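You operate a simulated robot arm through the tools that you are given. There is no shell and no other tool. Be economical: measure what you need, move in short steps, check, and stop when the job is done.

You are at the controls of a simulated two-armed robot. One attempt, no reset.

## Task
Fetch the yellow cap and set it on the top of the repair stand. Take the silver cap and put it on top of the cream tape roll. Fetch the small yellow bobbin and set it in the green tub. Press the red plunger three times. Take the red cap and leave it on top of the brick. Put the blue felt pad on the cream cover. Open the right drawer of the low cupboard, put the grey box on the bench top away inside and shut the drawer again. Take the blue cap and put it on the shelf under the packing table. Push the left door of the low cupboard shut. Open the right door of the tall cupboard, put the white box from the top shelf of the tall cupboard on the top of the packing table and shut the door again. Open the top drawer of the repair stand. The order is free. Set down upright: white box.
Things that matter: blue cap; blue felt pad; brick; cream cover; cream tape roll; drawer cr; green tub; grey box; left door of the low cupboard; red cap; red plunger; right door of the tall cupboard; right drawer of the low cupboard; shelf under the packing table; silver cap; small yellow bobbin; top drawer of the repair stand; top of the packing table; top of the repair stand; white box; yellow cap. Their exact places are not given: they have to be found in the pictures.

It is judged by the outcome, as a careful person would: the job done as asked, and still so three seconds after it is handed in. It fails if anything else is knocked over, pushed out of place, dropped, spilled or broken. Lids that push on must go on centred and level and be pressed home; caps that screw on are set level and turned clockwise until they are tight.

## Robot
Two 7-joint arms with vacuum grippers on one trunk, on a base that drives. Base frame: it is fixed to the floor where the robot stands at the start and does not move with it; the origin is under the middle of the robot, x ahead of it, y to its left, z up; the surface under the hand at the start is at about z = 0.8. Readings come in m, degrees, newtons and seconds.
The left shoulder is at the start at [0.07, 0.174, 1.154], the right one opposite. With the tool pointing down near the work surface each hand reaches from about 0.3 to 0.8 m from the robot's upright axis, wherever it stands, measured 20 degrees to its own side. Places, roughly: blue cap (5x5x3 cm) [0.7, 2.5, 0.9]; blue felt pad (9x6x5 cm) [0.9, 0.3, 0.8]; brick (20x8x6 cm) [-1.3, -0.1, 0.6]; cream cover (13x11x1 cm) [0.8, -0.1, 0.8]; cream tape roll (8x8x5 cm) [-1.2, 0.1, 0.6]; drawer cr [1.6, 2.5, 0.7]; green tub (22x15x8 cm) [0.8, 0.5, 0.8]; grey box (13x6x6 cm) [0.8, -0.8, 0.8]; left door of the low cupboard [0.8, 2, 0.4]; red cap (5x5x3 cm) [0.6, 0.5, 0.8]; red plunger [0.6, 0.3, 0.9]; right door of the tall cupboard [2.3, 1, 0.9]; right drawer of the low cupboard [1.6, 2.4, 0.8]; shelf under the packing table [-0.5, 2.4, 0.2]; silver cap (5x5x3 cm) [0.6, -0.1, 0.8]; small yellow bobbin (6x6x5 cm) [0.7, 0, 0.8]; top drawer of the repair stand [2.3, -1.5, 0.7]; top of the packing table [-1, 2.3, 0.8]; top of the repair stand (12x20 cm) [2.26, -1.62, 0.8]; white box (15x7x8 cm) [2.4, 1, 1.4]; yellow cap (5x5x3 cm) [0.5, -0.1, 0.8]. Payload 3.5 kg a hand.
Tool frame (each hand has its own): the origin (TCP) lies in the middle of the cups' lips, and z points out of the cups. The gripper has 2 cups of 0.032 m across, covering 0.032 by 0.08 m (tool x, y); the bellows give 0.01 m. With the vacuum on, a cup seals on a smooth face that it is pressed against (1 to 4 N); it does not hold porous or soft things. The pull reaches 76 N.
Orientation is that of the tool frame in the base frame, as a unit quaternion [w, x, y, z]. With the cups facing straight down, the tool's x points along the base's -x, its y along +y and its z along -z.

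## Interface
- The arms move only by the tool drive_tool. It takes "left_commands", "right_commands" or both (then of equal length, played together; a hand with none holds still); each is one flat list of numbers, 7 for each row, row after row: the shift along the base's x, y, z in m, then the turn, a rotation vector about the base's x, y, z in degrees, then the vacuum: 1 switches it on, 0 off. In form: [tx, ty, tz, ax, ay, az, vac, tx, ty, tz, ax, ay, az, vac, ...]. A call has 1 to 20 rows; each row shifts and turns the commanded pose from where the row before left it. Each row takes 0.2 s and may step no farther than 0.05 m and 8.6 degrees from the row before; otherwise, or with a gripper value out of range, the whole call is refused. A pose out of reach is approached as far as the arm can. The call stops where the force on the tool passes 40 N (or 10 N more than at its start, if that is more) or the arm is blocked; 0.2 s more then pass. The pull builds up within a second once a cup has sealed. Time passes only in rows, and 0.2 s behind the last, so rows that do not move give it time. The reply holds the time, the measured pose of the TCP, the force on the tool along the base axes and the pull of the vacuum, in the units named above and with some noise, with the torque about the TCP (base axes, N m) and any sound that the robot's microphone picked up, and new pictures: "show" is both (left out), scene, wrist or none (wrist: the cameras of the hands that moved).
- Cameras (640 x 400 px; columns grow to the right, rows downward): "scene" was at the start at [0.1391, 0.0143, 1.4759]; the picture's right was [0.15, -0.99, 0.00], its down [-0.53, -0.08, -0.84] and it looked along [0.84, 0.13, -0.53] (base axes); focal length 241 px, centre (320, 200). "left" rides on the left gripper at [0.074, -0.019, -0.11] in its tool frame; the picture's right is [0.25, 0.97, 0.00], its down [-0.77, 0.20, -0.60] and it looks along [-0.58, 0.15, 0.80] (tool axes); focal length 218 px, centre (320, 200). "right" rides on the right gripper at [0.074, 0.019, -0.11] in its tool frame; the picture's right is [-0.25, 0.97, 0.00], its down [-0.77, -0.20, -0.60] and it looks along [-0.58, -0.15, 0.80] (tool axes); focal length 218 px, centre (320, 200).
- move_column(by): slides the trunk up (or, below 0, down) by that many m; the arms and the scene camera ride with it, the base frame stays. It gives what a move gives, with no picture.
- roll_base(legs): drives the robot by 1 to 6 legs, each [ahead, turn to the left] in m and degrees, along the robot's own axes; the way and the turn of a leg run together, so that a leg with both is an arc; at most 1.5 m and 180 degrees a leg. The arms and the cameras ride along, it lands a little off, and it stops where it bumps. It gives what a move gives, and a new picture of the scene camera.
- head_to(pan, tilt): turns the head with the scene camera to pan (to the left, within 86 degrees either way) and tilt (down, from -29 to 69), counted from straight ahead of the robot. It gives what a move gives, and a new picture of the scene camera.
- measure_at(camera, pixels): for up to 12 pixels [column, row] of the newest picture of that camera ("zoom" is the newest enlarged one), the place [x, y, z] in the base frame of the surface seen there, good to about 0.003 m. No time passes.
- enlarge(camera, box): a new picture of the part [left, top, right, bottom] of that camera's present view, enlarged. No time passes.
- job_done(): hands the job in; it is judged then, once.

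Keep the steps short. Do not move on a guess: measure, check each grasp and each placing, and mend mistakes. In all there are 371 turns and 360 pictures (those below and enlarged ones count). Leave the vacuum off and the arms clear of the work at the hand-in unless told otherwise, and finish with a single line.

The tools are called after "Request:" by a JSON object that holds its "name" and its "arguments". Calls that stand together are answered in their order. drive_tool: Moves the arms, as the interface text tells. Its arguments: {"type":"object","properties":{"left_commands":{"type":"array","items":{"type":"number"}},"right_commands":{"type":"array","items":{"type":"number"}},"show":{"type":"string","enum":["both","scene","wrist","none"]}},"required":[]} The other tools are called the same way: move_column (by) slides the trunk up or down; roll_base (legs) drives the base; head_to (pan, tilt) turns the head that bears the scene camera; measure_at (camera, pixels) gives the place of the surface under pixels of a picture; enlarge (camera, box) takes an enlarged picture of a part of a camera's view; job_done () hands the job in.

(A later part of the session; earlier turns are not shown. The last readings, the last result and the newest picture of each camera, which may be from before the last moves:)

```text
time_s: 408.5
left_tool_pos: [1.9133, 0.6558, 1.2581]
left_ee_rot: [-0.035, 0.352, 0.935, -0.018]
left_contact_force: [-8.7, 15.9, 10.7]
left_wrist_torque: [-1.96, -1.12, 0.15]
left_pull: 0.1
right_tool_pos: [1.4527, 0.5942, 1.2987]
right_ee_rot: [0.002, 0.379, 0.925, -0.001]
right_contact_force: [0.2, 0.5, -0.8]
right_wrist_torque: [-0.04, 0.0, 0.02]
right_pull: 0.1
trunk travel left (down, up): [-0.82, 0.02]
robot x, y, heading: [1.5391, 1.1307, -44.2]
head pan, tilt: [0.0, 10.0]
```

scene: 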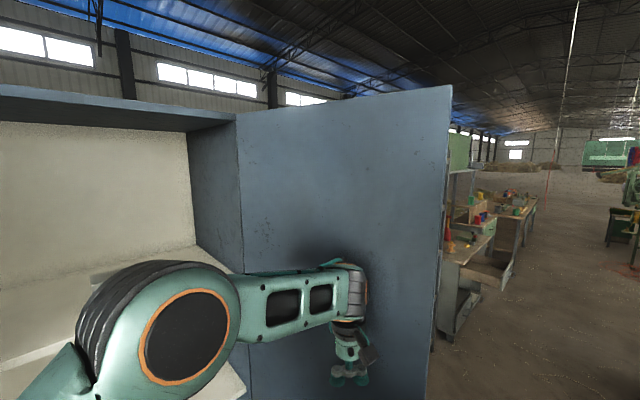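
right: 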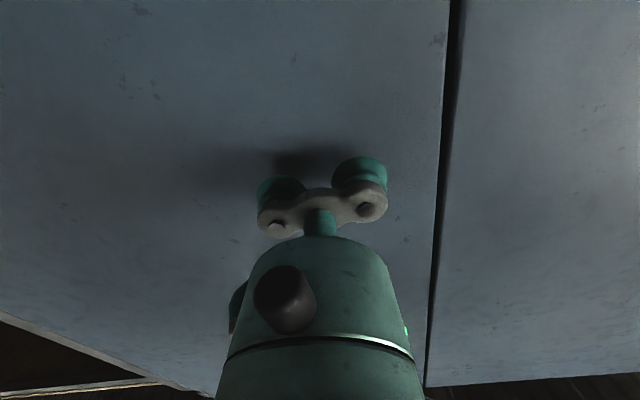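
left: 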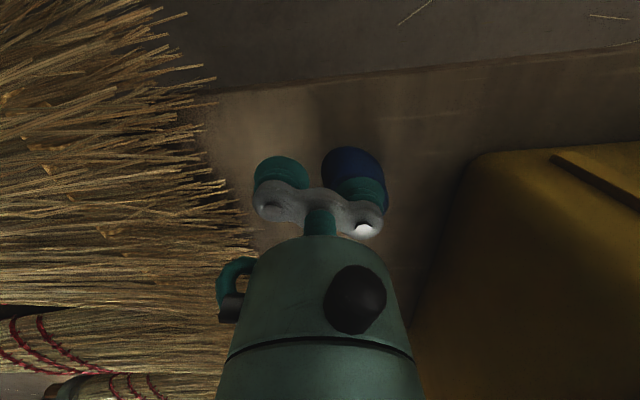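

Door now ~104°. I withdraw the left hand, and reposition the base in front of the opening.

Request:
{"name": "drive_tool", "arguments": {"left_commands": [0, 0.03, 0, 0, 0, 0, 0, -0.01, 0.045, 0, 0, 0, 0, 0, -0.01, 0.045, 0, 0, 0, 0, 0, -0.01, 0.045, 0, 0, 0, 0, 0, -0.01, 0.045, 0.02, 0, 0, 0, 0, -0.01, 0.04, 0.02, 0, 0, 0, 0, 0, 0.03, 0.03, 0, 0, 0, 0], "right_commands": [0.01, 0.01, 0, 0, 0, 0, 0, 0.01, 0.01, 0, 0, 0, 0, 0, 0.01, 0.01, 0, 0, 0, 0, 0, 0.01, 0.01, 0, 0, 0, 0, 0, 0.01, 0.01, 0, 0, 0, 0, 0, 0, 0, 0, 0, 0, 0, 0, 0, 0, 0, 0, 0, 0, 0], "show": "none"}}

Request:
{"name": "roll_base", "arguments": {"legs": [[0, 63], [0.27, 0], [0, -54]]}}

Request:
{"name": "head_to", "arguments": {"pan": 10, "tilt": 20}}

```text
refused: row 5 steps farther than a row can; nothing moved
```

```text
time_s: 412.5
left_tool_pos: [2.2099, 1.2803, 1.2509]
left_ee_rot: [-0.04, -0.191, 0.98, -0.032]
left_contact_force: [-18.1, -4.0, 2.9]
left_wrist_torque: [0.38, -1.87, -0.04]
left_pull: 0.1
right_tool_pos: [2.0681, 0.8408, 1.2972]
right_ee_rot: [0.001, -0.168, 0.986, 0.001]
right_contact_force: [-0.3, -0.6, 0.4]
right_wrist_torque: [-0.05, -0.02, 0.01]
right_pull: 0.1
trunk travel left (down, up): [-0.82, 0.02]
robot x, y, heading: [1.6265, 1.1566, 19.2]
head pan, tilt: [0.0, 10.0]
stopped in leg 2: the force on the tool passed its limit at 277 N (the readings are from after the stop); the commanded pose is now the measured one
```

scene: 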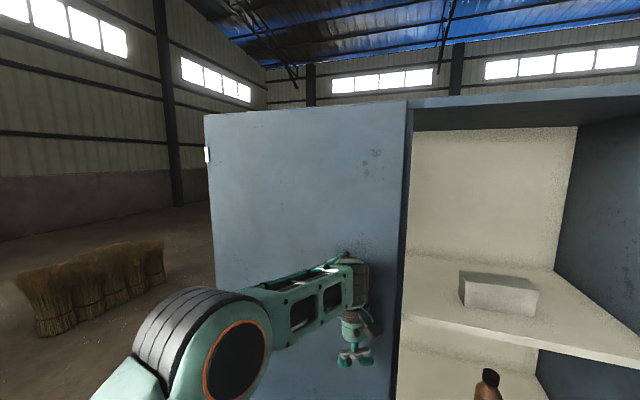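

```text
time_s: 413.2
left_tool_pos: [2.2108, 1.2814, 1.2504]
left_ee_rot: [-0.038, -0.19, 0.98, -0.032]
left_contact_force: [-20.8, -4.7, -0.9]
left_wrist_torque: [0.43, -1.87, -0.07]
left_pull: 0.1
right_tool_pos: [2.0683, 0.8423, 1.2967]
right_ee_rot: [0.0, -0.168, 0.986, 0.001]
right_contact_force: [0.4, -0.2, 0.8]
right_wrist_torque: [0.0, -0.01, -0.03]
right_pull: 0.0
trunk travel left (down, up): [-0.82, 0.02]
robot x, y, heading: [1.6263, 1.1552, 19.2]
head pan, tilt: [10.0, 20.0]
```

scene: 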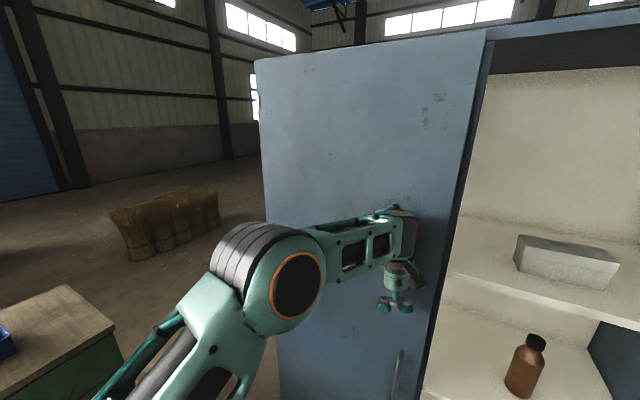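

My mistake again (refused arm move, base still rolled): the left hand bumped the closed left door. I back off first.

Request:
{"name": "roll_base", "arguments": {"legs": [[-0.12, 0]]}}

Request:
{"name": "measure_at", "arguments": {"camera": "scene", "pixels": [[400, 120], [300, 150], [500, 60], [470, 150], [560, 250], [525, 262], [615, 275], [480, 260]]}}

```text
time_s: 414.5
left_tool_pos: [2.1044, 1.244, 1.2479]
left_ee_rot: [-0.041, -0.192, 0.98, -0.032]
left_contact_force: [-0.7, 0.1, 0.7]
left_wrist_torque: [-0.01, 0.02, -0.03]
left_pull: 0.0
right_tool_pos: [1.9623, 0.8041, 1.295]
right_ee_rot: [-0.002, -0.168, 0.986, 0.001]
right_contact_force: [0.2, -0.1, -0.2]
right_wrist_torque: [0.02, 0.0, 0.0]
right_pull: 0.0
trunk travel left (down, up): [-0.82, 0.02]
robot x, y, heading: [1.5112, 1.1132, 19.4]
head pan, tilt: [10.0, 20.0]
```

scene: 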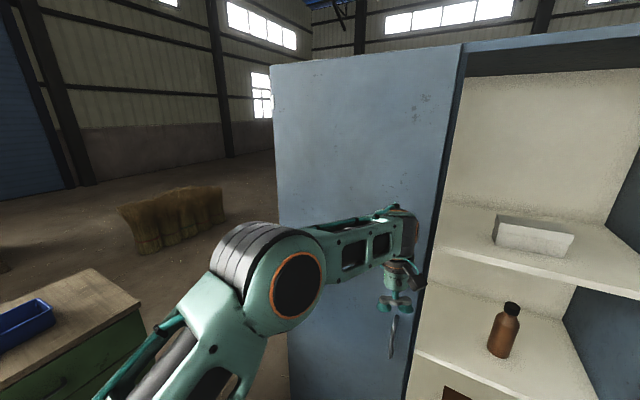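

```text
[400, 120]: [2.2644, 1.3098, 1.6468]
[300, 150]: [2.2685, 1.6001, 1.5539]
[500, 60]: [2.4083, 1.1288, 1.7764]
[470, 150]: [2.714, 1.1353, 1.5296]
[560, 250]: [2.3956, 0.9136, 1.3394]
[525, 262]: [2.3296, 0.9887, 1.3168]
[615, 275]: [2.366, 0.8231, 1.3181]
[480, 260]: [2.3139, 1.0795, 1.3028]
```

Cupboard is unmoved (left door still at x≈2.266). Retract both hands — alone this time.

Request:
{"name": "drive_tool", "arguments": {"left_commands": [-0.036, -0.012, 0.025, 0, 0, 0, 0, -0.036, -0.012, 0.025, 0, 0, 0, 0, -0.036, -0.012, 0.025, 0, 0, 0, 0, -0.036, -0.012, 0.025, 0, 0, 0, 0, -0.036, -0.012, 0.025, 0, 0, 0, 0], "right_commands": [-0.008, 0.02, 0, 0, 0, 0, 0, -0.008, 0.02, 0, 0, 0, 0, 0, -0.008, 0.02, 0, 0, 0, 0, 0, -0.008, 0.02, 0, 0, 0, 0, 0, -0.008, 0.02, 0, 0, 0, 0, 0], "show": "none"}}

```text
time_s: 415.7
left_tool_pos: [1.9181, 1.183, 1.3737]
left_ee_rot: [-0.039, -0.191, 0.98, -0.032]
left_contact_force: [-0.3, 0.4, 0.2]
left_wrist_torque: [0.01, -0.03, -0.04]
left_pull: 0.1
right_tool_pos: [1.9218, 0.8967, 1.2873]
right_ee_rot: [-0.008, -0.16, 0.987, 0.021]
right_contact_force: [-0.3, -0.1, 0.4]
right_wrist_torque: [-0.02, -0.04, 0.0]
right_pull: 0.0
right hand out of reach, approached as far as the arm can: row 5
trunk travel left (down, up): [-0.82, 0.02]
robot x, y, heading: [1.5102, 1.1194, 19.3]
head pan, tilt: [10.0, 20.0]
```

Request:
{"name": "roll_base", "arguments": {"legs": [[0, 26], [0.236, 0], [0, -80]]}}

```text
time_s: 422.2
left_tool_pos: [1.9681, 0.9914, 1.3734]
left_ee_rot: [-0.05, 0.279, 0.959, -0.01]
left_contact_force: [0.7, 0.5, 0.2]
left_wrist_torque: [0.0, -0.03, -0.01]
left_pull: 0.2
right_tool_pos: [1.7384, 0.824, 1.2884]
right_ee_rot: [0.006, 0.307, 0.952, 0.021]
right_contact_force: [0.7, -0.1, -0.2]
right_wrist_torque: [-0.01, -0.01, 0.01]
right_pull: 0.1
trunk travel left (down, up): [-0.82, 0.02]
robot x, y, heading: [1.6774, 1.2873, -35.2]
head pan, tilt: [10.0, 20.0]
```

scene: 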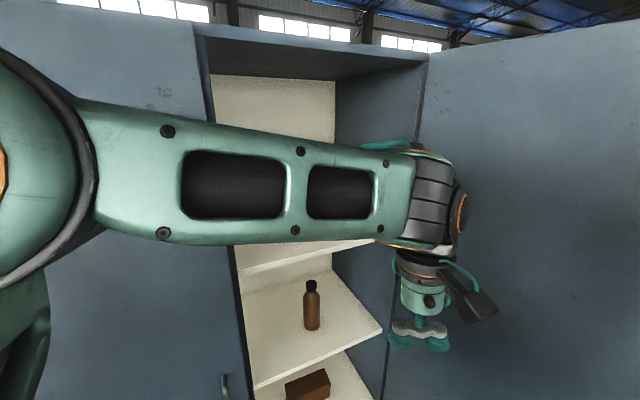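

Request:
{"name": "drive_tool", "arguments": {"left_commands": [0, 0.01, 0.012, 0, -1.16, 6.5, 0, 0, 0.01, 0.012, 0, -1.16, 6.5, 0, 0, 0.01, 0.012, 0, -1.16, 6.5, 0, 0, 0.01, 0.012, 0, -1.16, 6.5, 0, 0, 0.0, 0.012, 0, -1.16, 6.5, 0], "show": "none"}}

```text
time_s: 423.4
left_tool_pos: [1.9667, 1.03, 1.4334]
left_ee_rot: [0.003, 0.0, 1.0, -0.009]
left_contact_force: [0.0, 0.2, -0.6]
left_wrist_torque: [0.02, -0.05, 0.03]
left_pull: 0.0
right_tool_pos: [1.7375, 0.8231, 1.2874]
right_ee_rot: [0.007, 0.306, 0.952, 0.023]
right_contact_force: [0.2, 0.8, 0.1]
right_wrist_torque: [-0.01, -0.04, -0.02]
right_pull: 0.0
trunk travel left (down, up): [-0.82, 0.02]
robot x, y, heading: [1.6826, 1.2875, -34.9]
head pan, tilt: [10.0, 20.0]
```

Request:
{"name": "measure_at", "arguments": {"camera": "scene", "pixels": [[500, 150], [600, 200], [630, 60], [440, 100]]}}

Request:
{"name": "roll_base", "arguments": {"legs": [[0.12, 0]]}}

```text
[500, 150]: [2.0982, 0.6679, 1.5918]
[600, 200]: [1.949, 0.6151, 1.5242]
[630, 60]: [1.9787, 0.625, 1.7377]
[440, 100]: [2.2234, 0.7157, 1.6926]
```

```text
time_s: 424.6
left_tool_pos: [2.0622, 0.9627, 1.4329]
left_ee_rot: [0.004, 0.002, 1.0, -0.01]
left_contact_force: [-0.2, 0.1, -0.4]
left_wrist_torque: [-0.01, -0.01, -0.02]
left_pull: 0.0
right_tool_pos: [1.8352, 0.7544, 1.2885]
right_ee_rot: [0.007, 0.308, 0.951, 0.023]
right_contact_force: [-0.2, 0.8, 0.1]
right_wrist_torque: [-0.02, -0.03, -0.03]
right_pull: 0.0
trunk travel left (down, up): [-0.82, 0.02]
robot x, y, heading: [1.7772, 1.2165, -35.5]
head pan, tilt: [10.0, 20.0]
```

scene: 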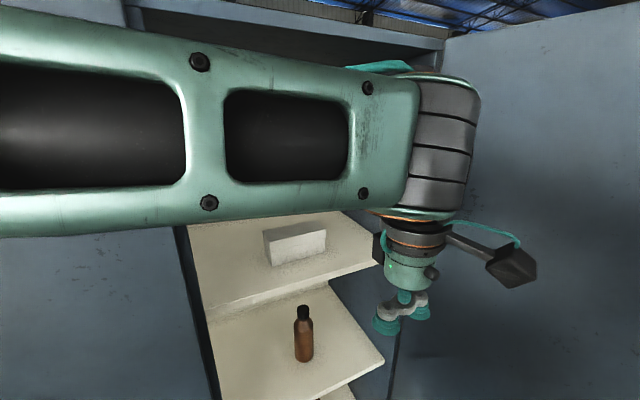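

Request:
{"name": "enlarge", "arguments": {"camera": "scene", "box": [240, 205, 350, 275]}}

```text
5.71 times, centred on (295, 240) of scene
```

zoom: 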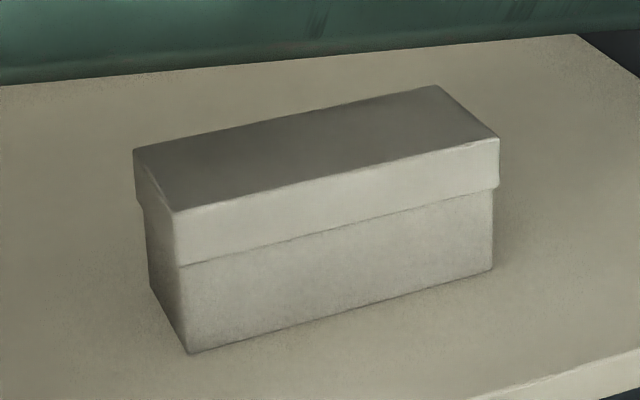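

Request:
{"name": "measure_at", "arguments": {"camera": "zoom", "pixels": [[145, 155], [430, 92], [490, 138], [180, 207], [310, 150], [190, 345], [485, 265]]}}

```text
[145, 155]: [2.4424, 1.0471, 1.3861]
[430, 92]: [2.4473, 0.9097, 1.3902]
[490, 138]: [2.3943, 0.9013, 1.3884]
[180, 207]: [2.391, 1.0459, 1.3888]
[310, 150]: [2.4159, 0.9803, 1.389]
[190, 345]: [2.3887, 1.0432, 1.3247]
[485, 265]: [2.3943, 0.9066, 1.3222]
```

Request:
{"name": "measure_at", "arguments": {"camera": "scene", "pixels": [[20, 40], [20, 215], [200, 60], [300, 75], [400, 90], [450, 100], [150, 220]]}}

Request:
{"name": "head_to", "arguments": {"pan": 50, "tilt": 20}}

```text
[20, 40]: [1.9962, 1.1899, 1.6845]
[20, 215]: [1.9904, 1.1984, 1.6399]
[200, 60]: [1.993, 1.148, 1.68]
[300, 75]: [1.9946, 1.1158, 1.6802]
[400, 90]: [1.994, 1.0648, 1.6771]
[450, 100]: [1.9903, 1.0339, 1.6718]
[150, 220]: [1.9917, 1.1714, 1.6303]
```

```text
time_s: 425.7
left_tool_pos: [2.0644, 0.9614, 1.4332]
left_ee_rot: [0.002, 0.001, 1.0, -0.011]
left_contact_force: [-0.4, -0.2, 0.2]
left_wrist_torque: [0.03, -0.01, -0.02]
left_pull: 0.1
right_tool_pos: [1.8366, 0.7542, 1.2876]
right_ee_rot: [0.006, 0.308, 0.951, 0.023]
right_contact_force: [-0.5, 0.8, 0.2]
right_wrist_torque: [0.01, -0.02, 0.0]
right_pull: 0.1
trunk travel left (down, up): [-0.82, 0.02]
robot x, y, heading: [1.7783, 1.2165, -35.5]
head pan, tilt: [50.0, 20.0]
```

scene: 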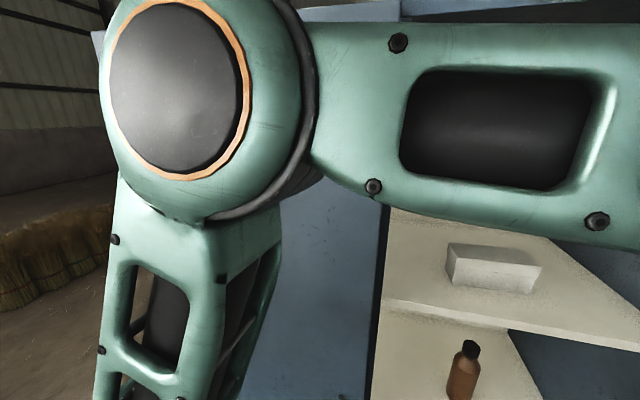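

The left elbow would meet the closed left door; the right arm suits this better. I turn the base to face the cupboard straight.

Request:
{"name": "roll_base", "arguments": {"legs": [[-0.05, 0], [0, 35.5]]}}

Request:
{"name": "head_to", "arguments": {"pan": -15, "tilt": 25}}

```text
time_s: 428.3
left_tool_pos: [2.1208, 1.2046, 1.4308]
left_ee_rot: [0.006, -0.305, 0.952, -0.009]
left_contact_force: [1.1, 0.2, 0.0]
left_wrist_torque: [0.01, 0.03, 0.02]
left_pull: 0.1
right_tool_pos: [2.054, 0.9036, 1.2867]
right_ee_rot: [-0.002, 0.003, 1.0, 0.024]
right_contact_force: [-0.2, -0.8, -0.5]
right_wrist_torque: [0.0, 0.0, -0.01]
right_pull: 0.1
trunk travel left (down, up): [-0.82, 0.02]
robot x, y, heading: [1.7349, 1.2466, 0.5]
head pan, tilt: [50.0, 20.0]
```

scene: 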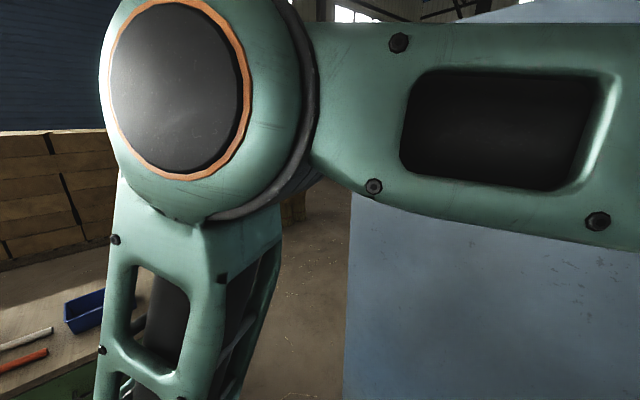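

```text
time_s: 429.7
left_tool_pos: [2.1214, 1.2053, 1.4325]
left_ee_rot: [0.006, -0.305, 0.952, -0.009]
left_contact_force: [0.2, -0.5, -0.1]
left_wrist_torque: [-0.01, -0.02, 0.03]
left_pull: 0.2
right_tool_pos: [2.0534, 0.9034, 1.2877]
right_ee_rot: [-0.002, 0.003, 1.0, 0.025]
right_contact_force: [0.7, -0.7, -0.1]
right_wrist_torque: [0.01, -0.02, -0.03]
right_pull: 0.1
trunk travel left (down, up): [-0.82, 0.02]
robot x, y, heading: [1.7383, 1.2465, 0.3]
head pan, tilt: [-15.0, 25.0]
```

scene: 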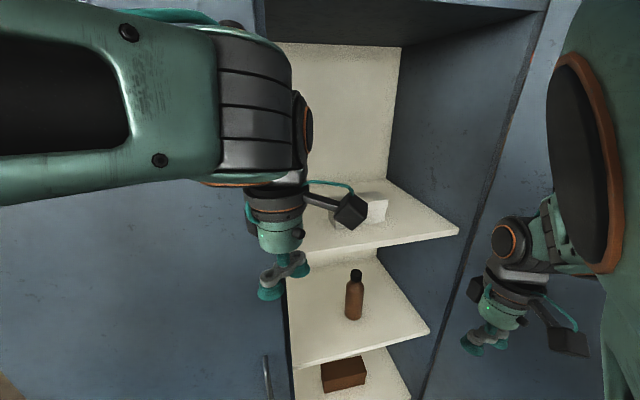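

Request:
{"name": "drive_tool", "arguments": {"left_commands": [-0.012, 0.037, -0.01, 0, 0, -4.45, 0, -0.012, 0.037, -0.01, 0, 0, -4.45, 0, -0.012, 0.037, -0.01, 0, 0, -4.45, 0, -0.012, 0.037, -0.01, 0, 0, -4.45, 0, -0.012, 0.037, -0.01, 0, 0, -4.45, 0, -0.012, 0.037, -0.01, 0, 0, -4.45, 0, -0.012, 0.037, -0.01, 0, 0, -4.45, 0, -0.012, 0.037, -0.01, 0, 0, -4.45, 0], "right_commands": [0, 0.008, 0.019, -0.36, 0, 0, 0, 0, 0.008, 0.019, -0.36, 0, 0, 0, 0, 0.008, 0.019, -0.36, 0, 0, 0, 0, 0.008, 0.019, -0.36, 0, 0, 0, 0, 0.008, 0.019, -0.36, 0, 0, 0, 0, 0.008, 0.019, -0.36, 0, 0, 0, 0, 0.008, 0.019, -0.36, 0, 0, 0, 0, 0.008, 0.019, -0.36, 0, 0, 0], "show": "both"}}

```text
time_s: 431.5
left_tool_pos: [2.0238, 1.5061, 1.3514]
left_ee_rot: [0.002, 0.003, 1.0, -0.01]
left_contact_force: [-0.9, 0.1, 0.2]
left_wrist_torque: [-0.03, -0.02, -0.05]
left_pull: 0.0
right_tool_pos: [2.0956, 0.9225, 1.4312]
right_ee_rot: [0.003, 0.002, 1.0, 0.019]
right_contact_force: [-0.8, 0.2, -0.4]
right_wrist_torque: [-0.01, -0.02, 0.01]
right_pull: 0.1
right hand out of reach, approached as far as the arm can: row 1, 2, 3, 4, 5, 6, 7
trunk travel left (down, up): [-0.82, 0.02]
robot x, y, heading: [1.7377, 1.2435, 0.1]
head pan, tilt: [-15.0, 25.0]
```

scene: 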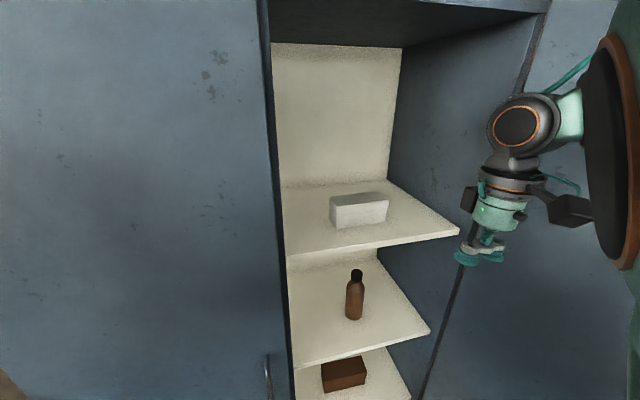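
right: 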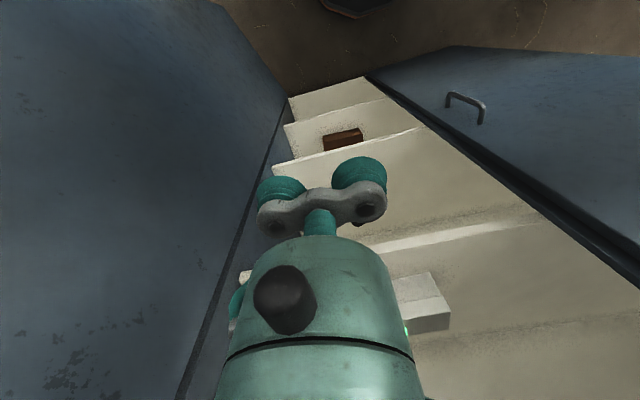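
left: 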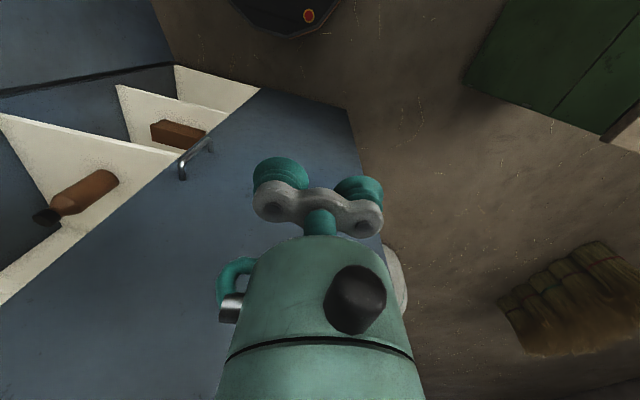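

Request:
{"name": "drive_tool", "arguments": {"right_commands": [0.0405, 0.0067, 0, -0.3, 0, 0, 0, 0.0405, 0.0067, 0, -0.3, 0, 0, 0, 0.0405, 0.0067, 0, -0.3, 0, 0, 0, 0.0405, 0.0067, 0, -0.3, 0, 0, 0, 0.0405, 0.0067, 0, -0.3, 0, 0, 0, 0.0405, 0.0067, 0, -0.3, 0, 0, 0, 0.0405, 0.0067, 0, -0.3, 0, 0, 0], "show": "both"}}

```text
time_s: 433.1
left_tool_pos: [2.0289, 1.5005, 1.3511]
left_ee_rot: [0.001, 0.001, 1.0, -0.011]
left_contact_force: [-0.5, 0.7, -0.2]
left_wrist_torque: [-0.01, 0.02, 0.01]
left_pull: 0.1
right_tool_pos: [2.3825, 0.9708, 1.4259]
right_ee_rot: [-0.003, 0.004, 1.0, -0.019]
right_contact_force: [-0.1, 0.1, -0.6]
right_wrist_torque: [0.03, 0.04, 0.02]
right_pull: 0.0
trunk travel left (down, up): [-0.82, 0.02]
robot x, y, heading: [1.7338, 1.241, 0.0]
head pan, tilt: [-15.0, 25.0]
```

scene: 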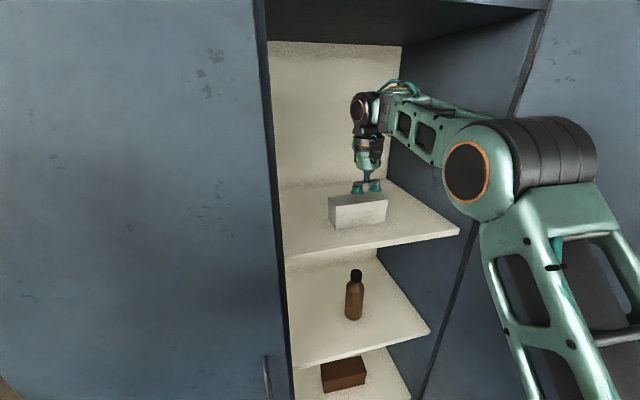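
right: 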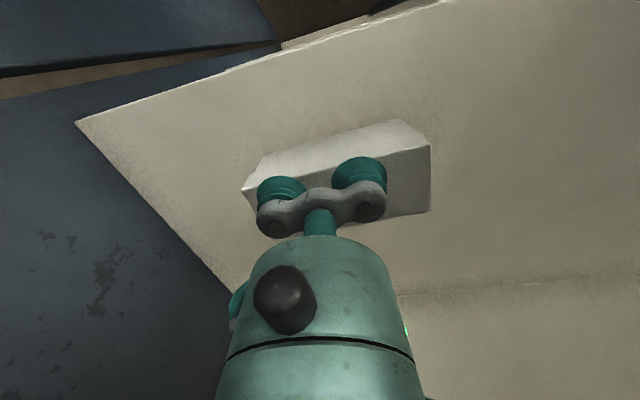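

Request:
{"name": "drive_tool", "arguments": {"right_commands": [0.019, 0.0025, 0, 1.1, 0, 0, 1, 0.018, 0.0025, 0, 1.1, 0, 0, 1, 0, 0, -0.02, 0, 0, 0, 1, 0, 0, -0.012, 0, 0, 0, 1, 0, 0, -0.006, 0, 0, 0, 1, 0, 0, -0.004, 0, 0, 0, 1, 0, 0, 0, 0, 0, 0, 1, 0, 0, 0, 0, 0, 0, 1, 0, 0, 0, 0, 0, 0, 1], "show": "wrist"}}

```text
time_s: 435.1
left_tool_pos: [2.0233, 1.5026, 1.3529]
left_ee_rot: [0.003, 0.001, 1.0, -0.011]
left_contact_force: [0.3, -0.5, 0.7]
left_wrist_torque: [0.04, -0.02, -0.03]
left_pull: 0.0
right_tool_pos: [2.4137, 0.9767, 1.3884]
right_ee_rot: [0.0, 0.003, 1.0, -0.003]
right_contact_force: [10.2, -4.1, 27.3]
right_wrist_torque: [0.04, -0.21, -0.07]
right_pull: 75.2
trunk travel left (down, up): [-0.82, 0.02]
robot x, y, heading: [1.7362, 1.2514, 0.1]
head pan, tilt: [-15.0, 25.0]
```

right: 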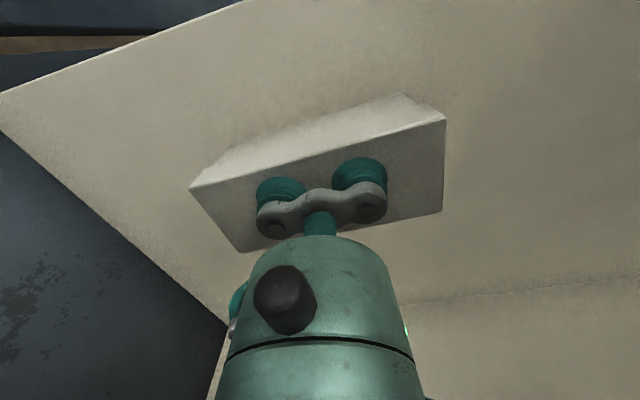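

Sealed (75 N). Lift gently and check that the whole box comes.

Request:
{"name": "drive_tool", "arguments": {"right_commands": [0, 0, 0.008, 0, 0, 0, 1, 0, 0, 0.012, 0, 0, 0, 1, 0, 0, 0.015, 0, 0, 0, 1, 0, 0, 0.015, 0, 0, 0, 1], "show": "both"}}

Request:
{"name": "enlarge", "arguments": {"camera": "scene", "box": [290, 150, 430, 260]}}

```text
time_s: 436.1
left_tool_pos: [2.026, 1.5018, 1.3523]
left_ee_rot: [0.003, 0.0, 1.0, -0.01]
left_contact_force: [0.1, 0.0, -0.2]
left_wrist_torque: [0.04, -0.04, -0.02]
left_pull: 0.1
right_tool_pos: [2.4171, 0.976, 1.4354]
right_ee_rot: [-0.003, 0.003, 1.0, 0.0]
right_contact_force: [0.3, 0.4, -3.5]
right_wrist_torque: [0.03, 0.02, 0.02]
right_pull: 75.7
trunk travel left (down, up): [-0.82, 0.02]
robot x, y, heading: [1.7376, 1.2477, 0.1]
head pan, tilt: [-15.0, 25.0]
```

scene: 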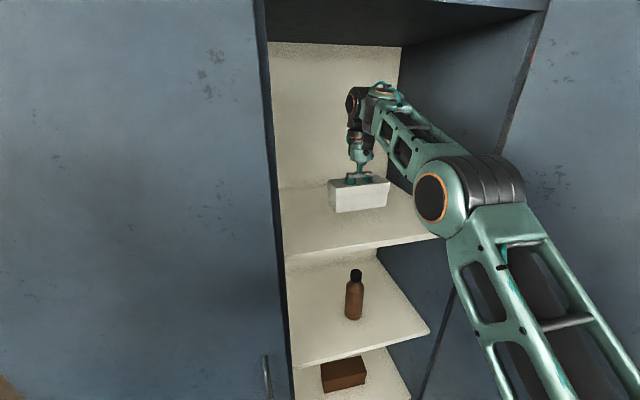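
right: 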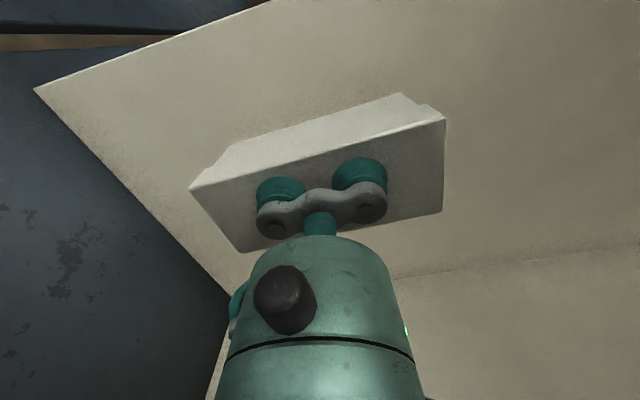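

```text
3.64 times, centred on (360, 205) of scene
```

zoom: 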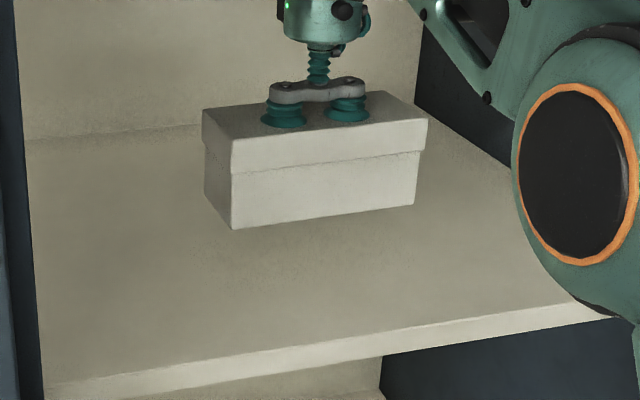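

The whole box lifts. I withdraw straight back with the base.

Request:
{"name": "roll_base", "arguments": {"legs": [[-0.45, 0]]}}

```text
time_s: 438.8
left_tool_pos: [1.5793, 1.4993, 1.3514]
left_ee_rot: [0.002, 0.004, 1.0, -0.011]
left_contact_force: [-0.1, 0.1, 0.2]
left_wrist_torque: [0.01, 0.03, -0.01]
left_pull: 0.0
right_tool_pos: [1.9678, 0.9728, 1.4355]
right_ee_rot: [-0.003, 0.005, 1.0, 0.0]
right_contact_force: [0.1, -0.1, -3.1]
right_wrist_torque: [0.06, 0.02, 0.0]
right_pull: 75.3
trunk travel left (down, up): [-0.82, 0.02]
robot x, y, heading: [1.2871, 1.2454, -0.2]
head pan, tilt: [-15.0, 25.0]
```

scene: 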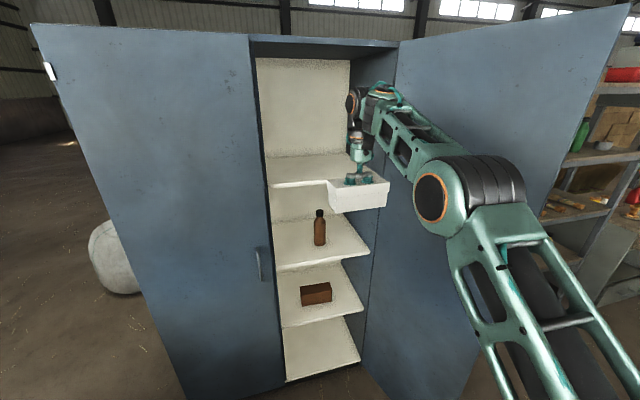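

Box is out. It's safest to deliver it first, then shut the door. Draw the right hand in.

Request:
{"name": "drive_tool", "arguments": {"right_commands": [-0.035, 0, -0.01, 0, 0, 0, 1, -0.035, 0, -0.01, 0, 0, 0, 1, -0.035, 0, -0.01, 0, 0, 0, 1, -0.035, 0, -0.01, 0, 0, 0, 1, -0.03, 0, -0.01, 0, 0, 0, 1], "show": "none"}}

```text
time_s: 440.0
left_tool_pos: [1.5765, 1.5004, 1.3527]
left_ee_rot: [0.004, 0.003, 1.0, -0.01]
left_contact_force: [0.3, 0.6, 0.0]
left_wrist_torque: [-0.01, -0.02, -0.02]
left_pull: 0.1
right_tool_pos: [1.7942, 0.9729, 1.3869]
right_ee_rot: [-0.001, 0.005, 1.0, 0.0]
right_contact_force: [-0.8, -0.2, -3.6]
right_wrist_torque: [0.0, -0.03, 0.0]
right_pull: 75.7
trunk travel left (down, up): [-0.82, 0.02]
robot x, y, heading: [1.29, 1.2476, 0.2]
head pan, tilt: [-15.0, 25.0]
```

Request:
{"name": "roll_base", "arguments": {"legs": [[0, 180], [1.2, 0]]}}

Request:
{"name": "head_to", "arguments": {"pan": -20, "tilt": 30}}

```text
time_s: 453.4
left_tool_pos: [-0.2005, 1.009, 1.3526]
left_ee_rot: [-0.01, 1.0, -0.01, -0.003]
left_contact_force: [0.2, 0.1, 0.7]
left_wrist_torque: [0.0, -0.02, -0.02]
left_pull: 0.0
right_tool_pos: [-0.4127, 1.5388, 1.3863]
right_ee_rot: [0.0, 1.0, -0.011, 0.001]
right_contact_force: [0.3, 0.0, -3.6]
right_wrist_torque: [-0.02, 0.0, -0.05]
right_pull: 76.1
trunk travel left (down, up): [-0.82, 0.02]
robot x, y, heading: [0.0956, 1.2595, 179.1]
head pan, tilt: [-15.0, 25.0]
```

scene: 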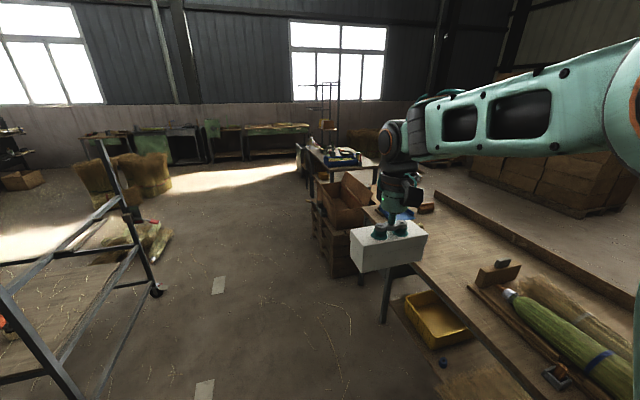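

```text
time_s: 454.1
left_tool_pos: [-0.2016, 1.009, 1.3531]
left_ee_rot: [-0.01, 1.0, -0.01, -0.003]
left_contact_force: [0.7, -0.5, 0.2]
left_wrist_torque: [-0.01, -0.01, -0.04]
left_pull: 0.0
right_tool_pos: [-0.4134, 1.5382, 1.3862]
right_ee_rot: [0.0, 1.0, -0.012, 0.002]
right_contact_force: [-0.4, -0.4, -2.3]
right_wrist_torque: [-0.01, -0.04, -0.04]
right_pull: 75.6
trunk travel left (down, up): [-0.82, 0.02]
robot x, y, heading: [0.0926, 1.2584, 179.5]
head pan, tilt: [-20.0, 30.0]
```

scene: 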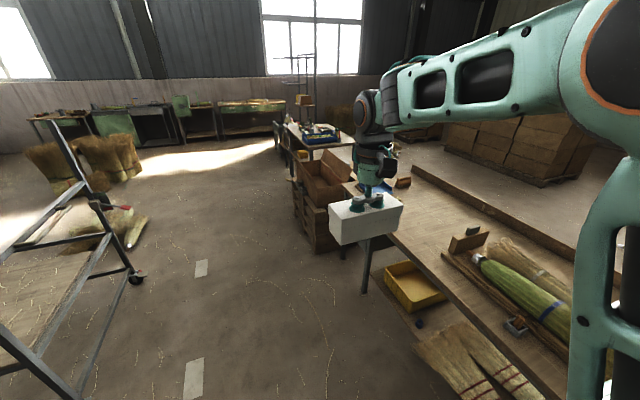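

Request:
{"name": "measure_at", "arguments": {"camera": "scene", "pixels": [[305, 200], [330, 245], [300, 160], [362, 285], [420, 200], [480, 230], [455, 238]]}}

Request:
{"name": "roll_base", "arguments": {"legs": [[1.1, 0], [0, -89]]}}

Request:
{"name": "head_to", "arguments": {"pan": 0, "tilt": 40}}

```text
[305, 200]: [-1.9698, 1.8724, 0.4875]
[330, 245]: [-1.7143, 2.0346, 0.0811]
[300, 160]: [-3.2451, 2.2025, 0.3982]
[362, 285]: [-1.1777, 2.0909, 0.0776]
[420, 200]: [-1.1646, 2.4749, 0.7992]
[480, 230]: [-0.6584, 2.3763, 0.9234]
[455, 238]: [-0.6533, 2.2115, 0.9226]
```

```text
time_s: 463.5
left_tool_pos: [-1.2535, 1.5694, 1.3531]
left_ee_rot: [0.009, -0.697, 0.717, -0.005]
left_contact_force: [1.0, 0.1, -0.1]
left_wrist_torque: [0.0, 0.0, 0.0]
left_pull: 0.1
right_tool_pos: [-0.7211, 1.7766, 1.3864]
right_ee_rot: [-0.001, -0.695, 0.719, -0.002]
right_contact_force: [-0.1, 0.4, -2.5]
right_wrist_torque: [-0.04, -0.01, -0.01]
right_pull: 75.5
trunk travel left (down, up): [-0.82, 0.02]
robot x, y, heading: [-1.0056, 1.2771, 88.8]
head pan, tilt: [-20.0, 30.0]
```

scene: 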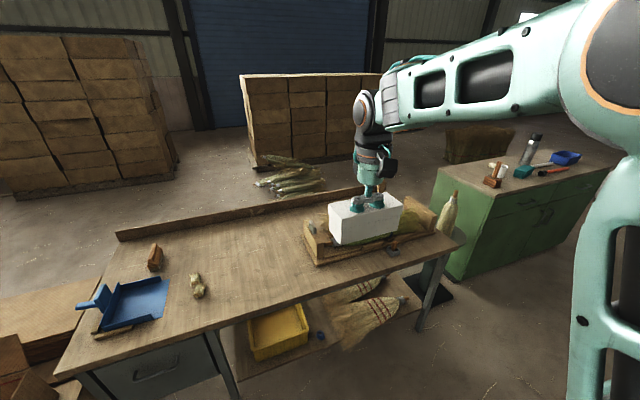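

```text
time_s: 464.3
left_tool_pos: [-1.2524, 1.5696, 1.3519]
left_ee_rot: [0.009, -0.697, 0.717, -0.005]
left_contact_force: [-0.7, -0.7, -0.3]
left_wrist_torque: [0.0, 0.01, -0.03]
left_pull: 0.2
right_tool_pos: [-0.7196, 1.7778, 1.3862]
right_ee_rot: [-0.001, -0.695, 0.719, -0.001]
right_contact_force: [-0.5, 0.4, -2.8]
right_wrist_torque: [-0.01, 0.03, -0.05]
right_pull: 75.5
trunk travel left (down, up): [-0.82, 0.02]
robot x, y, heading: [-1.0019, 1.2722, 88.7]
head pan, tilt: [0.0, 40.0]
```

scene: 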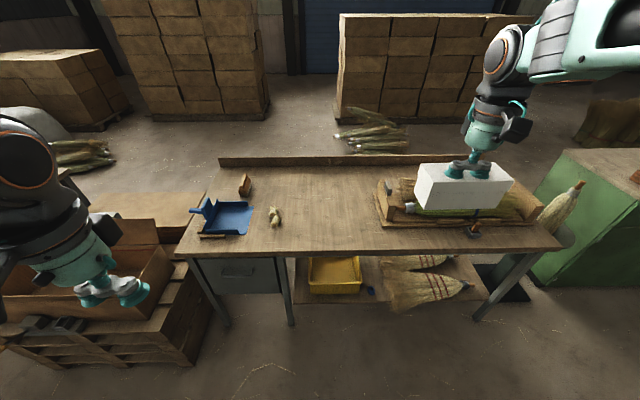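

Request:
{"name": "measure_at", "arguments": {"camera": "scene", "pixels": [[330, 215], [275, 217], [380, 215], [330, 245], [330, 180], [285, 225]]}}

Request:
{"name": "move_column", "arguments": {"by": -0.17}}

```text
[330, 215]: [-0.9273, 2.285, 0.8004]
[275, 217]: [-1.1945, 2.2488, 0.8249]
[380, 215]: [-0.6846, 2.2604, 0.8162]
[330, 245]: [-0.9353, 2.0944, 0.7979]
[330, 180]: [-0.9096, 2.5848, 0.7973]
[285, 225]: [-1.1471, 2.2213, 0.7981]
```

```text
time_s: 466.3
left_tool_pos: [-1.2528, 1.5706, 1.1827]
left_ee_rot: [0.01, -0.697, 0.717, -0.006]
left_contact_force: [-0.9, 1.3, 0.4]
left_wrist_torque: [0.01, 0.0, 0.0]
left_pull: 0.0
right_tool_pos: [-0.7202, 1.7766, 1.2159]
right_ee_rot: [-0.001, -0.696, 0.718, -0.001]
right_contact_force: [-0.5, 0.3, -2.6]
right_wrist_torque: [-0.02, 0.01, 0.02]
right_pull: 75.0
trunk travel left (down, up): [-0.65, 0.19]
robot x, y, heading: [-1.0045, 1.2702, 88.5]
head pan, tilt: [0.0, 40.0]
```

Request:
{"name": "roll_base", "arguments": {"legs": [[0.4, 1.3]]}}

```text
time_s: 468.8
left_tool_pos: [-1.2529, 1.963, 1.183]
left_ee_rot: [0.009, -0.705, 0.71, -0.006]
left_contact_force: [-0.3, 0.2, 0.2]
left_wrist_torque: [-0.01, 0.02, 0.0]
left_pull: 0.0
right_tool_pos: [-0.7265, 2.1831, 1.2158]
right_ee_rot: [-0.001, -0.703, 0.711, -0.001]
right_contact_force: [-0.6, -0.5, -3.2]
right_wrist_torque: [-0.04, 0.04, -0.04]
right_pull: 75.2
trunk travel left (down, up): [-0.65, 0.19]
robot x, y, heading: [-0.9993, 1.6716, 89.7]
head pan, tilt: [0.0, 40.0]
```

scene: 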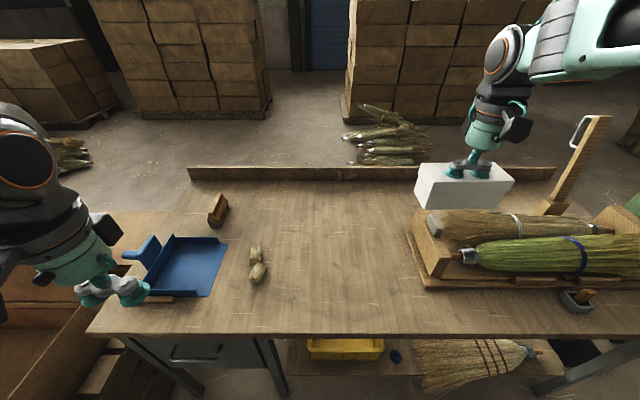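

Request:
{"name": "drive_tool", "arguments": {"right_commands": [-0.032, 0.014, -0.03, 0, 0, 0, 1, -0.032, 0.014, -0.03, 0, 0, 0, 1, -0.032, 0.014, -0.03, 0, 0, 0, 1, -0.032, 0.014, -0.03, 0, 0, 0, 1, -0.032, 0.014, -0.03, 0, 0, 0, 1, -0.032, 0.014, -0.03, 0, 0, 0, 1, 0, 0, -0.04, 0, 0, 0, 1, 0, 0, -0.04, 0, 0, 0, 1, 0, 0, -0.04, 0, 0, 0, 1], "show": "both"}}

```text
time_s: 470.8
left_tool_pos: [-1.2535, 1.9653, 1.1824]
left_ee_rot: [0.008, -0.705, 0.709, -0.006]
left_contact_force: [1.3, 0.1, 0.7]
left_wrist_torque: [0.0, 0.02, 0.03]
left_pull: 0.0
right_tool_pos: [-0.9181, 2.2687, 0.9144]
right_ee_rot: [-0.001, -0.704, 0.711, -0.002]
right_contact_force: [0.0, -0.9, -3.6]
right_wrist_torque: [-0.05, 0.03, -0.02]
right_pull: 74.8
trunk travel left (down, up): [-0.65, 0.19]
robot x, y, heading: [-1.0002, 1.6732, 89.8]
head pan, tilt: [0.0, 40.0]
```

scene: 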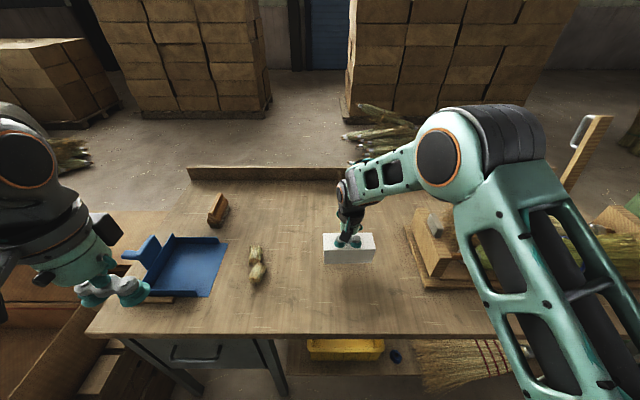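
right: 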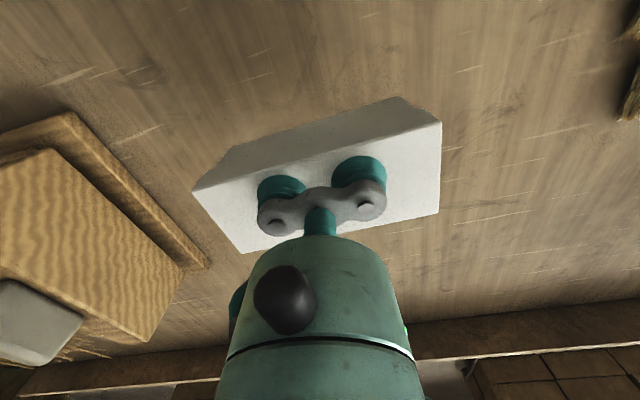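

Request:
{"name": "drive_tool", "arguments": {"right_commands": [0, 0, -0.025, 0, 0, 0, 1, 0, 0, -0.012, 0, 0, 0, 1, 0, 0, -0.005, 0, 0, 0, 1, 0, 0, -0.003, 0, 0, 0, 1], "show": "none"}}

```text
time_s: 471.8
left_tool_pos: [-1.2548, 1.9647, 1.1815]
left_ee_rot: [0.009, -0.705, 0.709, -0.005]
left_contact_force: [-0.5, 0.2, -0.6]
left_wrist_torque: [-0.03, -0.01, 0.0]
left_pull: 0.1
right_tool_pos: [-0.9185, 2.2676, 0.8709]
right_ee_rot: [0.001, -0.704, 0.71, -0.001]
right_contact_force: [-1.0, 0.5, -1.3]
right_wrist_torque: [0.01, -0.06, 0.01]
right_pull: 75.6
trunk travel left (down, up): [-0.65, 0.19]
robot x, y, heading: [-1.0021, 1.6747, 90.1]
head pan, tilt: [0.0, 40.0]
```

Request:
{"name": "drive_tool", "arguments": {"right_commands": [0, 0, -0.003, 0, 0, 0, 1, 0, 0, -0.002, 0, 0, 0, 1], "show": "none"}}

```text
time_s: 472.4
left_tool_pos: [-1.2534, 1.9615, 1.1835]
left_ee_rot: [0.011, -0.705, 0.709, -0.005]
left_contact_force: [-0.1, 0.1, -0.9]
left_wrist_torque: [0.0, 0.03, -0.01]
left_pull: 0.1
right_tool_pos: [-0.9185, 2.2669, 0.8689]
right_ee_rot: [0.002, -0.703, 0.711, 0.002]
right_contact_force: [2.9, 4.4, 28.3]
right_wrist_torque: [0.0, -0.2, 0.4]
right_pull: 75.4
trunk travel left (down, up): [-0.65, 0.19]
robot x, y, heading: [-0.9976, 1.675, 89.9]
head pan, tilt: [0.0, 40.0]
```

Box is firmly on the table. Release and rise.

Request:
{"name": "drive_tool", "arguments": {"right_commands": [0, 0, 0.003, 0, 0, 0, 0, 0, 0, 0, 0, 0, 0, 0, 0, 0, 0, 0, 0, 0, 0, 0, 0, 0, 0, 0, 0, 0, 0, 0, 0.01, 0, 0, 0, 0, 0, 0, 0.03, 0, 0, 0, 0, 0, 0, 0.045, 0, 0, 0, 0, 0, 0, 0.045, 0, 0, 0, 0, 0, 0, 0.045, 0, 0, 0, 0, 0.02, -0.02, 0.03, 0, 0, 0, 0, 0.03, -0.03, 0.02, 0, 0, 0, 0, 0.03, -0.03, 0, 0, 0, 0, 0], "show": "scene"}}

Request:
{"name": "enlarge", "arguments": {"camera": "scene", "box": [280, 200, 420, 290]}}

```text
time_s: 474.9
left_tool_pos: [-1.2531, 1.9635, 1.1839]
left_ee_rot: [0.01, -0.705, 0.709, -0.005]
left_contact_force: [0.5, -0.2, 0.6]
left_wrist_torque: [0.01, 0.02, 0.0]
left_pull: 0.1
right_tool_pos: [-0.8383, 2.1854, 1.0948]
right_ee_rot: [-0.001, -0.704, 0.71, -0.002]
right_contact_force: [-0.3, 0.4, 0.7]
right_wrist_torque: [0.04, 0.01, -0.03]
right_pull: 0.1
trunk travel left (down, up): [-0.65, 0.19]
robot x, y, heading: [-1.001, 1.6741, 89.9]
head pan, tilt: [0.0, 40.0]
```

scene: 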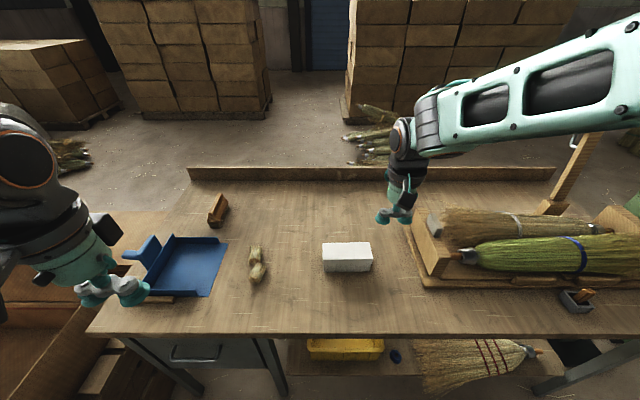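

```text
4.44 times, centred on (350, 245) of scene
```

zoom: 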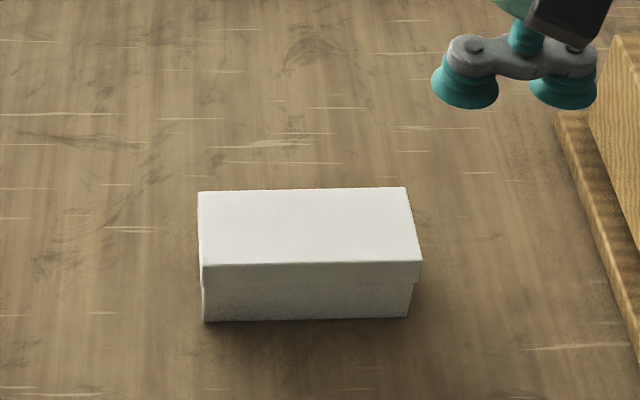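

White box stands upright on the packing table. Now back to the tall cupboard.

Request:
{"name": "roll_base", "arguments": {"legs": [[-0.4, 0], [0, -90], [1.5, 0], [0.45, 0]]}}

Request:
{"name": "head_to", "arguments": {"pan": -10, "tilt": 15}}

```text
time_s: 490.7
left_tool_pos: [1.2508, 1.5141, 1.1822]
left_ee_rot: [0.003, 0.003, 1.0, -0.011]
left_contact_force: [0.4, 1.0, -0.4]
left_wrist_torque: [0.01, 0.0, 0.02]
left_pull: 0.0
right_tool_pos: [1.473, 1.1001, 1.0948]
right_ee_rot: [-0.002, 0.006, 1.0, 0.0]
right_contact_force: [-0.5, 0.0, 0.2]
right_wrist_torque: [0.05, -0.02, -0.02]
right_pull: 0.1
trunk travel left (down, up): [-0.65, 0.19]
robot x, y, heading: [0.9593, 1.2603, 0.1]
head pan, tilt: [0.0, 40.0]
```

scene: 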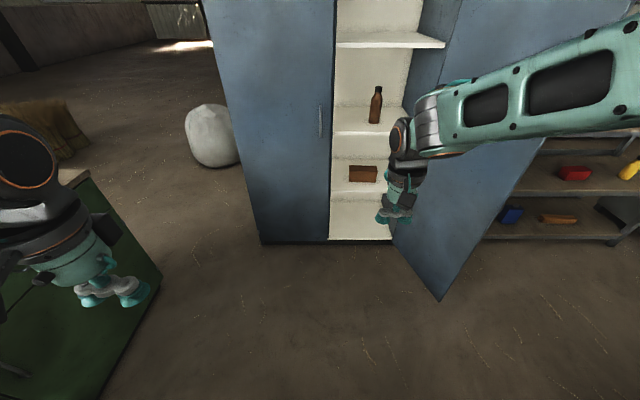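

```text
time_s: 491.6
left_tool_pos: [1.2515, 1.5157, 1.1827]
left_ee_rot: [0.003, 0.003, 1.0, -0.011]
left_contact_force: [0.5, 0.1, 0.1]
left_wrist_torque: [0.03, -0.05, 0.02]
left_pull: 0.0
right_tool_pos: [1.4737, 1.1, 1.0955]
right_ee_rot: [-0.003, 0.006, 1.0, 0.001]
right_contact_force: [0.2, 0.5, -0.3]
right_wrist_torque: [0.01, 0.0, 0.01]
right_pull: 0.0
trunk travel left (down, up): [-0.65, 0.19]
robot x, y, heading: [0.9618, 1.2623, -0.4]
head pan, tilt: [-10.0, 15.0]
```

scene: 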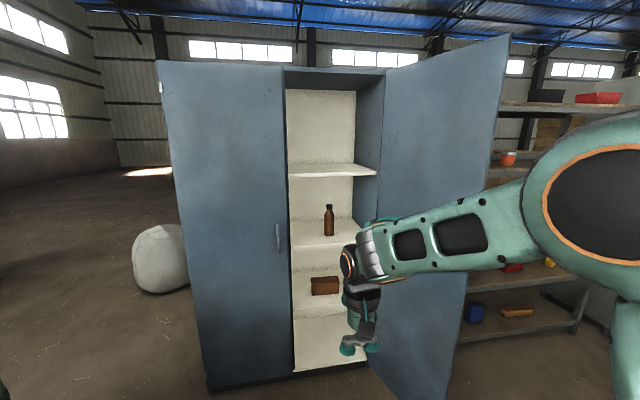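

Request:
{"name": "measure_at", "arguments": {"camera": "scene", "pixels": [[505, 60], [400, 100], [490, 150]]}}

Request:
{"name": "roll_base", "arguments": {"legs": [[0, -42], [0.38, 0]]}}

```text
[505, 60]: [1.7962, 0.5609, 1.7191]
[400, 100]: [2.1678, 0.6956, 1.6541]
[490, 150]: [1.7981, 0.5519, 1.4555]
```

```text
time_s: 495.9
left_tool_pos: [1.6282, 0.9984, 1.1841]
left_ee_rot: [0.0, 0.363, 0.932, -0.011]
left_contact_force: [-0.4, 1.3, -0.6]
left_wrist_torque: [-0.02, -0.07, -0.03]
left_pull: 0.1
right_tool_pos: [1.514, 0.5415, 1.094]
right_ee_rot: [-0.002, 0.365, 0.931, 0.0]
right_contact_force: [0.6, -0.1, -0.4]
right_wrist_torque: [-0.01, -0.04, 0.0]
right_pull: 0.0
trunk travel left (down, up): [-0.65, 0.19]
robot x, y, heading: [1.2436, 1.0031, -42.4]
head pan, tilt: [-10.0, 15.0]
```

scene: 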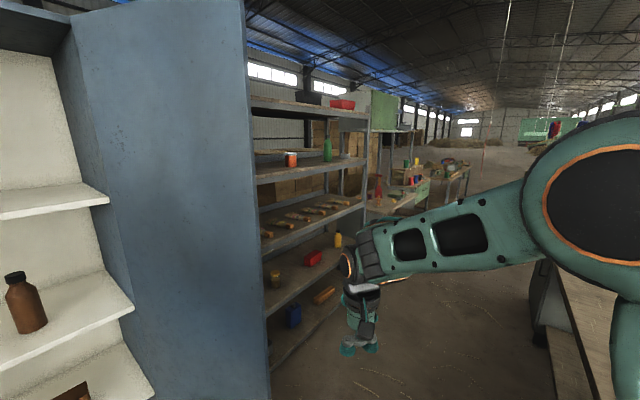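

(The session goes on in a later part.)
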